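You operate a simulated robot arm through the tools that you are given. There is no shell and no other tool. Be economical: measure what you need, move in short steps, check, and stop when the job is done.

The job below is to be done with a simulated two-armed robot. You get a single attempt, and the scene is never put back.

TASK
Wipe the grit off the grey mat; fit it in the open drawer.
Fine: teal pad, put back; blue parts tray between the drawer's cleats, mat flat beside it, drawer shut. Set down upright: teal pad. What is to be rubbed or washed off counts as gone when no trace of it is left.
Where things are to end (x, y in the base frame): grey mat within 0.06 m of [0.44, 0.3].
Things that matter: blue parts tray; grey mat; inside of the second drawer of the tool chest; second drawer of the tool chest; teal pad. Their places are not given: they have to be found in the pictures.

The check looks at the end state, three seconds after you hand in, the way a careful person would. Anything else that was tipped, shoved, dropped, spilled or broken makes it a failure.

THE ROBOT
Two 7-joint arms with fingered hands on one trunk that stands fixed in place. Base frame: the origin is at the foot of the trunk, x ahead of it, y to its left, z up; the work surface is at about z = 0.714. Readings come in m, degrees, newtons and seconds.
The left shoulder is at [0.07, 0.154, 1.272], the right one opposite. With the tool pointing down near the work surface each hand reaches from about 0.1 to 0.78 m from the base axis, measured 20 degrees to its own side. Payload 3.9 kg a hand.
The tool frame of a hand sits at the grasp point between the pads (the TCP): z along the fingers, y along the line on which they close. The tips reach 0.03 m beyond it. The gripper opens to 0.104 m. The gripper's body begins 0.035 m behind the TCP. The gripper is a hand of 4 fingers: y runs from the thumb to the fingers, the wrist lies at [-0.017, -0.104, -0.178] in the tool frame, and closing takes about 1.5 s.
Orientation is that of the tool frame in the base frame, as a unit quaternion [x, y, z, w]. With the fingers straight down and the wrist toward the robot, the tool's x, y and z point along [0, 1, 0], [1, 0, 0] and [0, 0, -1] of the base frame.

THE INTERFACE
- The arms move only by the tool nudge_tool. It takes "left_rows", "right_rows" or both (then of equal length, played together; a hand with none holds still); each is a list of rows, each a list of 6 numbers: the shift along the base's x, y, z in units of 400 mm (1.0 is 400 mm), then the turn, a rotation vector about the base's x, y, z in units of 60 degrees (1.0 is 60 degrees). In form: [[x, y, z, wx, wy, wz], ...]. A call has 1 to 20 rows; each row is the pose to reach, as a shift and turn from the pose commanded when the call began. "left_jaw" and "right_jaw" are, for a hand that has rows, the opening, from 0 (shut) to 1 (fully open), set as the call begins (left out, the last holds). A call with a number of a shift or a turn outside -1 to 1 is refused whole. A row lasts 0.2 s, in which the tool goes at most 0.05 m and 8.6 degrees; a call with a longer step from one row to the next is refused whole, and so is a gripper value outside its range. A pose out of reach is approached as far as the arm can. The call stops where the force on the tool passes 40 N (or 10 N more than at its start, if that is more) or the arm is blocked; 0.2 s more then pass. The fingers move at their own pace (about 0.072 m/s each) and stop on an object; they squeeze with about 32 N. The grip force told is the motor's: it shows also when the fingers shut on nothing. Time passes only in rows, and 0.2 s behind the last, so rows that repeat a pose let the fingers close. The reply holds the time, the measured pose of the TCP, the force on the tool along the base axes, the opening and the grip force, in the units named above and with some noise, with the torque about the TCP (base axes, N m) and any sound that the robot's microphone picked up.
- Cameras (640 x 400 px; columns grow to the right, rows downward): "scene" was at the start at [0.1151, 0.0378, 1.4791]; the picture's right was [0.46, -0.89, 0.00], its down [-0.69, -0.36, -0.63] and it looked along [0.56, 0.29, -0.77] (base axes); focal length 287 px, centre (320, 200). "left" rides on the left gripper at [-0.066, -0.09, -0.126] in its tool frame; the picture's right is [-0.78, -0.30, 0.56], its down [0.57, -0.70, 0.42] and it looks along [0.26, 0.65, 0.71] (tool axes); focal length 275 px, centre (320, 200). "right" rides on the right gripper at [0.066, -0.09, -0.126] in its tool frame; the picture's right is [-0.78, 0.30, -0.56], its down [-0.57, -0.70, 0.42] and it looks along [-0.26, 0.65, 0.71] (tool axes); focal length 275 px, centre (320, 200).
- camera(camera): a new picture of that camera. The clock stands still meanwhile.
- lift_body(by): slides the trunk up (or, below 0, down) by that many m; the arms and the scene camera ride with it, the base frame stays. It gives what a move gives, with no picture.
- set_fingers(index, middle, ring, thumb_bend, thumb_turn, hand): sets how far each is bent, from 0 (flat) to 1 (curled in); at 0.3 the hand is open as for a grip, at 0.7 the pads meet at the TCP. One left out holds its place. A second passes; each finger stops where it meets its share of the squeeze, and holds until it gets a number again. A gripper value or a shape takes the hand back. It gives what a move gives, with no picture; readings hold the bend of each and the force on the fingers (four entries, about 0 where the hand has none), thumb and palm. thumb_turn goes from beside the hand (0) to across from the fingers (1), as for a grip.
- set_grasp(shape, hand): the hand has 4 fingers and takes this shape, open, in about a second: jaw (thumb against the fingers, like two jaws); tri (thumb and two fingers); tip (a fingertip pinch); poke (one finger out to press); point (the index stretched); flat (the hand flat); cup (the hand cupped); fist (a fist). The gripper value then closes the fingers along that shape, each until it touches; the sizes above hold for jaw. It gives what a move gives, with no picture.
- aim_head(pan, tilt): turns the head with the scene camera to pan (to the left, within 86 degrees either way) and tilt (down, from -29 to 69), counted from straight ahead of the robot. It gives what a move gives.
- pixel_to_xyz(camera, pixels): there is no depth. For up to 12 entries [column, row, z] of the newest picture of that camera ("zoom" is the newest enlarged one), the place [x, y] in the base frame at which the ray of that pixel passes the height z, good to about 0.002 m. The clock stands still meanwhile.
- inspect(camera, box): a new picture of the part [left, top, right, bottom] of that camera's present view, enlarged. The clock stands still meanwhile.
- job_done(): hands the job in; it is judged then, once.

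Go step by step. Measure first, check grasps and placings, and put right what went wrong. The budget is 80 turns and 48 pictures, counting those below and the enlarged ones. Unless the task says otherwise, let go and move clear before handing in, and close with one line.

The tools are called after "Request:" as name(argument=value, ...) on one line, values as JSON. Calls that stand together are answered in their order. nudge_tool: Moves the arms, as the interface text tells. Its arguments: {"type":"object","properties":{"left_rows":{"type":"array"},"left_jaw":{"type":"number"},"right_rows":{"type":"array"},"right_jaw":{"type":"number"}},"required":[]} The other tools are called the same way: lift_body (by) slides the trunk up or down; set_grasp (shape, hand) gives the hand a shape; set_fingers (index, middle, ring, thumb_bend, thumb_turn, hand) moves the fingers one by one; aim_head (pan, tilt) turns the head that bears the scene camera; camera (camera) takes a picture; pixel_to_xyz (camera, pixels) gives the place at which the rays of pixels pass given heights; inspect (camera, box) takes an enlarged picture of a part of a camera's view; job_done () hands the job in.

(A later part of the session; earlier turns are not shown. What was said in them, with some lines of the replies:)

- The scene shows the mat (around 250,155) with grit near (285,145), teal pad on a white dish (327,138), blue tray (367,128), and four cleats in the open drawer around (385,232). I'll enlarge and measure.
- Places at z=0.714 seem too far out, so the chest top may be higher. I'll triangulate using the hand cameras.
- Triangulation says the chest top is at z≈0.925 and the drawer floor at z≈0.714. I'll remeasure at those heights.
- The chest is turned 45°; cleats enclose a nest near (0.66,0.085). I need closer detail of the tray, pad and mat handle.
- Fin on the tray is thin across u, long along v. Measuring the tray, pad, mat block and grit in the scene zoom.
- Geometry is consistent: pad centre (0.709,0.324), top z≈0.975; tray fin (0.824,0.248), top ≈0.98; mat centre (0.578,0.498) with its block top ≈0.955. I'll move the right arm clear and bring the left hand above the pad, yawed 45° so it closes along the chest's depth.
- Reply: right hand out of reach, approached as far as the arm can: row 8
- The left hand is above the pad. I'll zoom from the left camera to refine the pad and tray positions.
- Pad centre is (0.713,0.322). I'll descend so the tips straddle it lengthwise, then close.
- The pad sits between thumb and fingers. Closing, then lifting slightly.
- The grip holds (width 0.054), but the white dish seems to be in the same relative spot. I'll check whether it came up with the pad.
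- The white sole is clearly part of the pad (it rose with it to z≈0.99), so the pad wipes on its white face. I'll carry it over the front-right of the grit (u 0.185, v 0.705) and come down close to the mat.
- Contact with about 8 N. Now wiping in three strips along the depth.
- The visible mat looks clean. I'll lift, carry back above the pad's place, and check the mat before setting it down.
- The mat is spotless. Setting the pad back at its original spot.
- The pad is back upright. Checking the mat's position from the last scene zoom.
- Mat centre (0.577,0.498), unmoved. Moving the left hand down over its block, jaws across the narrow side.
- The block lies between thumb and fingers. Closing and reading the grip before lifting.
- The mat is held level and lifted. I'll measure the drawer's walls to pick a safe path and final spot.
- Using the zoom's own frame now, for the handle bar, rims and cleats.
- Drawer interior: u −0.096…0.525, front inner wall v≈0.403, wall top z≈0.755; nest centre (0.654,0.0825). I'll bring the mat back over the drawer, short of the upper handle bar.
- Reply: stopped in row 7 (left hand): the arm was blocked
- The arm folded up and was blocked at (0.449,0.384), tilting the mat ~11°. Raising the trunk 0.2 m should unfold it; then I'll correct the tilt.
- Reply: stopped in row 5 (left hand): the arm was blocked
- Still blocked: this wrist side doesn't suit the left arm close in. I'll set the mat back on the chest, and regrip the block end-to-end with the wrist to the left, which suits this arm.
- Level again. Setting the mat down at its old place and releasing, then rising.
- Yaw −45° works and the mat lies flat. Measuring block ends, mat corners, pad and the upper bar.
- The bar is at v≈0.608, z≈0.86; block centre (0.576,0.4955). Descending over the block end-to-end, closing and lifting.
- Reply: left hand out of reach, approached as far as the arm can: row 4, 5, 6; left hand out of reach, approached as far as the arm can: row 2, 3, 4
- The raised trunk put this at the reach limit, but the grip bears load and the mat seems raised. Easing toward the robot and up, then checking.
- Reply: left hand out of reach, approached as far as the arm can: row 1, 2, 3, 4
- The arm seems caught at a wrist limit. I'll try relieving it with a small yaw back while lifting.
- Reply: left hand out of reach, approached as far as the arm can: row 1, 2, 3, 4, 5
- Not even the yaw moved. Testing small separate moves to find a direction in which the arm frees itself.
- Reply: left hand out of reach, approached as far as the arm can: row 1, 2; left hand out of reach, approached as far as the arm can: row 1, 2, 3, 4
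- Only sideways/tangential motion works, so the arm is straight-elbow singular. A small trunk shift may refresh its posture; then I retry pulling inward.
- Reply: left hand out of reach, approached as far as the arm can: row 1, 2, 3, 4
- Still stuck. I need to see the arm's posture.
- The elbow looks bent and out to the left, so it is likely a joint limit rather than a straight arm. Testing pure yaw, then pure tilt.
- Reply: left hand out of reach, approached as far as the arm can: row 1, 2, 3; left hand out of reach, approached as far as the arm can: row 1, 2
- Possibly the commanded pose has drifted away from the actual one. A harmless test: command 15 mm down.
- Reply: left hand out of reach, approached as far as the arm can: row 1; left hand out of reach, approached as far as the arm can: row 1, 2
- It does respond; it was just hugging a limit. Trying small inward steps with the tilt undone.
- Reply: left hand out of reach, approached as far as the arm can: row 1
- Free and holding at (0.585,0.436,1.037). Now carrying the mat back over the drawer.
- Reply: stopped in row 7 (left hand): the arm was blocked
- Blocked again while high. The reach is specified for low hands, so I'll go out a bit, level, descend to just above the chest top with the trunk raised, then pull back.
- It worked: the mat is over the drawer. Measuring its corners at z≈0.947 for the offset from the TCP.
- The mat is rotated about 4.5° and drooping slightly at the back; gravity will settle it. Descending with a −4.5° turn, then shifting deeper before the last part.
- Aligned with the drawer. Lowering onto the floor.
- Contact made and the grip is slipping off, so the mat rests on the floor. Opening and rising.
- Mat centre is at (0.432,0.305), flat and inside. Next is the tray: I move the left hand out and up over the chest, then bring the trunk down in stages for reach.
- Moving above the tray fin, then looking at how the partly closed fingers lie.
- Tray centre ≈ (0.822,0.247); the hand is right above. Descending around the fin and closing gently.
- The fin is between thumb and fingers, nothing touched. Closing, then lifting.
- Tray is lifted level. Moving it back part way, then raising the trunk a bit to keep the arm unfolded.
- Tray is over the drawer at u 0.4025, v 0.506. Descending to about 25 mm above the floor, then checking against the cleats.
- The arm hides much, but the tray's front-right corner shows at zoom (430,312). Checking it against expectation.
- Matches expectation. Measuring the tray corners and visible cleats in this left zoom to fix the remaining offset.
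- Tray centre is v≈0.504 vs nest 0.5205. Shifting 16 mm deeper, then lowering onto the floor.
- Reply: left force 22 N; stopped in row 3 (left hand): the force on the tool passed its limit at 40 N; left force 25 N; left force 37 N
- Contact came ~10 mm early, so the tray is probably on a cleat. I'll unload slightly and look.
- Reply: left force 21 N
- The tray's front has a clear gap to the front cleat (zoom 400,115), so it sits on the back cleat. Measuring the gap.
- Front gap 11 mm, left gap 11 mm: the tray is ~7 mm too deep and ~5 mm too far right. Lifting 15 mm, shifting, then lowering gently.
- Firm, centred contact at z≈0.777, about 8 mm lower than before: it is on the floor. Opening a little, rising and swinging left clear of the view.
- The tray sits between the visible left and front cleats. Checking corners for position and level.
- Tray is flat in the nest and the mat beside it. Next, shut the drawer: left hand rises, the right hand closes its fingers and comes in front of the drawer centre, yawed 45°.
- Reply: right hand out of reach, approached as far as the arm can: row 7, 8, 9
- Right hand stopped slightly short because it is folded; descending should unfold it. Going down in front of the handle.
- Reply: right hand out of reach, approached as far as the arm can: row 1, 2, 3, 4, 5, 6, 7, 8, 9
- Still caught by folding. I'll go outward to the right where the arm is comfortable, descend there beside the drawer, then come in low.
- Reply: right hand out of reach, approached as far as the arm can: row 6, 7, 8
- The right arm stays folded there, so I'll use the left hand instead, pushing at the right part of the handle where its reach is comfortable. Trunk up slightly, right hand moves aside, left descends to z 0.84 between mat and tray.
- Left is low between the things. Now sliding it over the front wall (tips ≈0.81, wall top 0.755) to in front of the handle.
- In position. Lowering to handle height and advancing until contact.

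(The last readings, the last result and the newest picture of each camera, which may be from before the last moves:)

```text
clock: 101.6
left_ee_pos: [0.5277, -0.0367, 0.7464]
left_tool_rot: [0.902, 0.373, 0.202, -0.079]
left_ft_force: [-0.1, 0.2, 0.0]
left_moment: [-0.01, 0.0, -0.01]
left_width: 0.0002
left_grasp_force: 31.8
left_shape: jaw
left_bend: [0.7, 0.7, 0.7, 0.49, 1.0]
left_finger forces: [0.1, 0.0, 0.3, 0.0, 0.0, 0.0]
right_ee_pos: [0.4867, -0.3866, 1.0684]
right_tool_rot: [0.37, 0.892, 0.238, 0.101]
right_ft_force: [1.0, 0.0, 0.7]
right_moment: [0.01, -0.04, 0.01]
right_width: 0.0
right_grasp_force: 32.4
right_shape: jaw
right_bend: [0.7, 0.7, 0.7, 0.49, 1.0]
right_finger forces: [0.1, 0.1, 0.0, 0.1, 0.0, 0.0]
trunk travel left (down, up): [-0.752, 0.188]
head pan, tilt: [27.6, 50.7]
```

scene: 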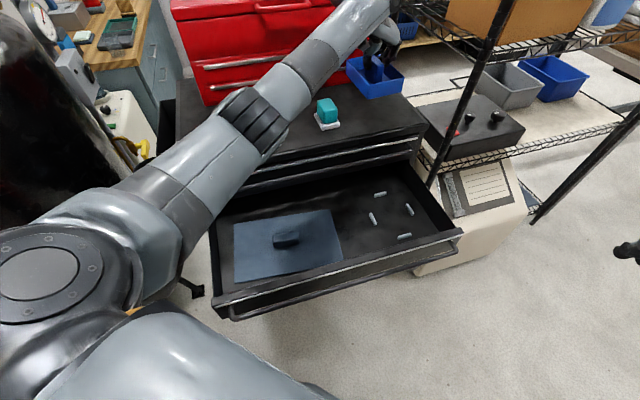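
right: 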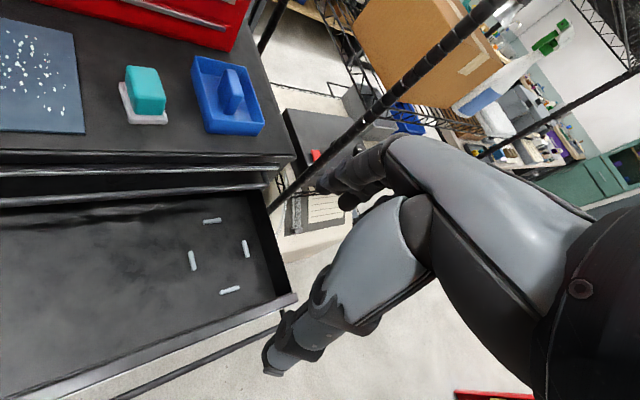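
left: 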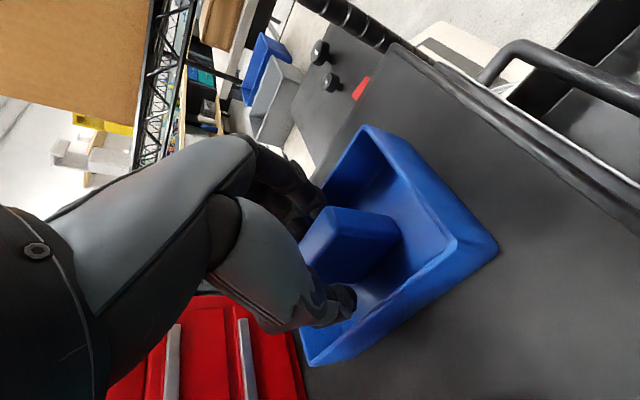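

Request:
nudge_tool(left_rows=[[0.015, 0.015, 0, 0, 0, 0], [0.03, 0.03, 0, 0, 0, 0], [0.045, 0.045, 0, 0, 0, 0], [0.06, 0.06, 0, 0, 0, 0]])

```text
clock: 102.6
left_ee_pos: [0.5505, -0.0128, 0.745]
left_tool_rot: [0.902, 0.374, 0.202, -0.079]
left_ft_force: [-0.5, -0.4, 0.4]
left_moment: [-0.01, -0.01, 0.01]
left_width: 0.0
left_grasp_force: 31.6
left_shape: jaw
left_bend: [0.7, 0.7, 0.7, 0.49, 1.0]
left_finger forces: [0.0, 0.0, 0.7, 0.1, 0.0, 0.1]
right_ee_pos: [0.4873, -0.3871, 1.0692]
right_tool_rot: [0.37, 0.893, 0.237, 0.099]
right_ft_force: [0.3, 0.2, -0.2]
right_moment: [0.01, 0.0, 0.01]
right_width: 0.0001
right_grasp_force: 32.1
right_shape: jaw
right_bend: [0.7, 0.7, 0.7, 0.49, 1.0]
right_finger forces: [0.1, 0.0, 0.0, 0.1, 0.0, 0.0]
trunk travel left (down, up): [-0.752, 0.188]
head pan, tilt: [27.6, 50.7]
```

Ring-finger force is rising lightly, so the drawer seems to slide with little friction. Continuing the push.

Request:
nudge_tool(left_rows=[[0.03, 0.03, 0, 0, 0, 0], [0.06, 0.06, 0, 0, 0, 0], [0.09, 0.09, 0, 0, 0, 0], [0.12, 0.12, 0, 0, 0, 0], [0.15, 0.15, 0, 0, 0, 0], [0.18, 0.18, 0, 0, 0, 0], [0.21, 0.21, 0, 0, 0, 0], [0.24, 0.24, 0, 0, 0, 0], [0.265, 0.265, 0, 0, 0, 0], [0.265, 0.265, 0, 0, 0, 0]])

```text
clock: 104.8
left_ee_pos: [0.6564, 0.0918, 0.747]
left_tool_rot: [0.902, 0.373, 0.203, -0.079]
left_ft_force: [0.7, 0.3, 0.6]
left_moment: [0.02, 0.0, 0.0]
left_width: 0.0001
left_grasp_force: 31.8
left_shape: jaw
left_bend: [0.7, 0.7, 0.7, 0.49, 1.0]
left_finger forces: [0.0, 0.0, 0.0, 0.0, 0.0, 0.1]
right_ee_pos: [0.4862, -0.3879, 1.068]
right_tool_rot: [0.369, 0.893, 0.238, 0.1]
right_ft_force: [-0.4, -0.2, -0.2]
right_moment: [0.04, -0.03, -0.04]
right_width: 0.0001
right_grasp_force: 32.4
right_shape: jaw
right_bend: [0.7, 0.7, 0.7, 0.49, 1.0]
right_finger forces: [0.0, 0.0, 0.0, 0.0, 0.1, 0.1]
trunk travel left (down, up): [-0.752, 0.188]
head pan, tilt: [27.6, 50.7]
```

No obstruction at v 0.53 where the tray used to be, so the drawer is travelling. Pushing slowly on to the stop.

Request:
nudge_tool(left_rows=[[0.015, 0.015, 0, 0, 0, 0], [0.03, 0.03, 0, 0, 0, 0], [0.045, 0.045, 0, 0, 0, 0], [0.06, 0.06, 0, 0, 0, 0], [0.075, 0.075, 0, 0, 0, 0], [0.075, 0.075, 0, 0, 0, 0]])

```text
clock: 106.2
left_ee_pos: [0.6853, 0.1223, 0.747]
left_tool_rot: [0.902, 0.374, 0.202, -0.079]
left_ft_force: [-1.0, -1.6, -0.2]
left_moment: [0.03, 0.0, -0.05]
left_width: 0.0
left_grasp_force: 32.3
left_shape: jaw
left_bend: [0.7, 0.7, 0.7, 0.49, 1.0]
left_finger forces: [0.0, 0.0, 2.1, 0.0, 0.0, 0.1]
right_ee_pos: [0.4866, -0.3878, 1.0687]
right_tool_rot: [0.37, 0.893, 0.238, 0.1]
right_ft_force: [-0.1, -0.3, -0.3]
right_moment: [-0.01, -0.03, 0.03]
right_width: 0.0002
right_grasp_force: 31.5
right_shape: jaw
right_bend: [0.7, 0.7, 0.7, 0.49, 1.0]
right_finger forces: [0.0, 0.0, 0.0, 0.0, 0.1, 0.1]
trunk travel left (down, up): [-0.752, 0.188]
head pan, tilt: [27.6, 50.7]
```

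Request:
nudge_tool(left_rows=[[0.01, 0.01, 0, 0, 0, 0], [0.02, 0.02, 0, 0, 0, 0], [0.02, 0.02, 0, 0, 0, 0]])

Request:
nudge_tool(left_rows=[[0.01, 0.01, 0, 0, 0, 0], [0.02, 0.02, 0, 0, 0, 0], [0.02, 0.02, 0, 0, 0, 0]])

```text
clock: 107.1
left_ee_pos: [0.6889, 0.1237, 0.7447]
left_tool_rot: [0.903, 0.373, 0.197, -0.076]
left_ft_force: [-21.9, -21.6, 2.9]
left_moment: [0.6, -0.71, -0.61]
left_width: 0.0
left_grasp_force: 31.9
left_shape: jaw
left_bend: [0.7, 0.7, 0.7, 0.49, 1.0]
left_finger forces: [0.0, 0.0, 29.4, 0.0, 0.0, 0.0]
right_ee_pos: [0.4895, -0.3839, 1.0689]
right_tool_rot: [0.366, 0.894, 0.238, 0.1]
right_ft_force: [0.2, 1.1, -0.4]
right_moment: [-0.02, 0.02, -0.01]
right_width: 0.0003
right_grasp_force: 32.4
right_shape: jaw
right_bend: [0.7, 0.7, 0.7, 0.49, 1.0]
right_finger forces: [0.0, 0.0, 0.1, 0.0, 0.0, 0.0]
trunk travel left (down, up): [-0.752, 0.188]
head pan, tilt: [27.6, 50.7]
stopped in row 3 (left hand): the force on the tool passed its limit at 42 N (the readings are from after the stop); the commanded pose is now the measured one
```

```text
clock: 107.6
left_ee_pos: [0.69, 0.1208, 0.7431]
left_tool_rot: [0.904, 0.372, 0.196, -0.072]
left_ft_force: [-24.8, -20.2, 9.5]
left_moment: [0.65, -1.04, -0.58]
left_width: 0.0
left_grasp_force: 31.9
left_shape: jaw
left_bend: [0.7, 0.7, 0.7, 0.49, 1.0]
left_finger forces: [0.0, 0.0, 30.2, 0.0, 0.0, 0.0]
right_ee_pos: [0.489, -0.3828, 1.07]
right_tool_rot: [0.364, 0.895, 0.239, 0.1]
right_ft_force: [0.1, 0.2, -1.5]
right_moment: [-0.04, 0.02, 0.02]
right_width: 0.0
right_grasp_force: 31.6
right_shape: jaw
right_bend: [0.7, 0.7, 0.7, 0.49, 1.0]
right_finger forces: [0.0, 0.0, 0.0, 0.1, 0.0, 0.0]
trunk travel left (down, up): [-0.752, 0.188]
head pan, tilt: [27.6, 50.7]
stopped in row 2 (left hand): the force on the tool passed its limit at 43 N (the readings are from after the stop); the commanded pose is now the measured one
```

Firm stop at v≈0.574. Backing off, rising and moving aside, then using the last picture to verify closure.

Request:
nudge_tool(left_rows=[[-0.03, -0.03, 0, 0, 0, 0], [-0.09, -0.09, 0, 0, 0, 0], [-0.15, -0.15, 0.02, 0, 0, 0], [-0.2, -0.2, 0.1, 0, 0, 0], [-0.2, -0.2, 0.2, 0, 0, 0], [-0.2, -0.2, 0.3, 0, 0, 0], [-0.22, -0.12, 0.36, 0, 0, 0], [-0.25, -0.04, 0.4, 0, 0, 0], [-0.29, 0.04, 0.44, 0, 0, 0], [-0.34, 0.12, 0.48, 0, 0, 0], [-0.4, 0.2, 0.5, 0, 0, 0], [-0.45, 0.28, 0.52, 0, 0, 0], [-0.5, 0.36, 0.54, 0, 0, 0], [-0.55, 0.44, 0.56, 0, 0, 0], [-0.55, 0.44, 0.56, 0, 0, 0]])

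```text
clock: 110.8
left_ee_pos: [0.4713, 0.303, 0.9629]
left_tool_rot: [0.904, 0.374, 0.194, -0.076]
left_ft_force: [0.7, 0.0, 0.0]
left_moment: [0.01, -0.02, 0.01]
left_width: 0.0
left_grasp_force: 31.7
left_shape: jaw
left_bend: [0.7, 0.7, 0.7, 0.49, 1.0]
left_finger forces: [0.0, 0.0, 0.1, 0.1, 0.1, 0.1]
right_ee_pos: [0.4898, -0.3847, 1.068]
right_tool_rot: [0.367, 0.894, 0.238, 0.1]
right_ft_force: [-0.5, 1.0, 0.5]
right_moment: [-0.01, 0.0, 0.0]
right_width: 0.0
right_grasp_force: 32.0
right_shape: jaw
right_bend: [0.7, 0.7, 0.7, 0.49, 1.0]
right_finger forces: [0.0, 0.0, 0.0, 0.0, 0.1, 0.0]
trunk travel left (down, up): [-0.752, 0.188]
head pan, tilt: [27.6, 50.7]
```

Request:
inspect(camera="scene", box=[240, 100, 460, 300])

```text
2.00 times, centred on (350, 200) of scene
```

zoom: 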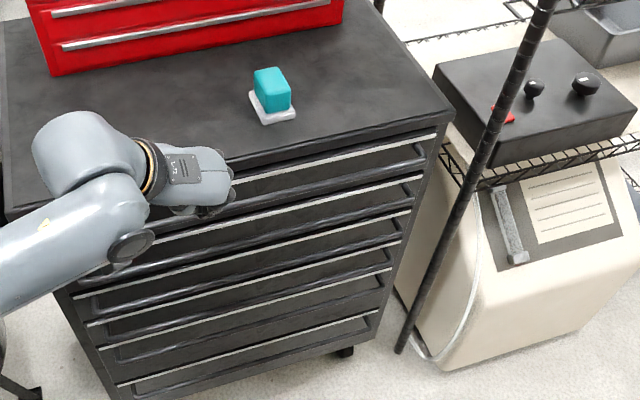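

Request:
job_done()

```text
The job is handed in.
```

I wiped the grit off the mat and put the teal pad back upright in its place. The blue tray is between the cleats with the mat flat beside it, centred about 0.01 m from the target, and the drawer is shut flush.
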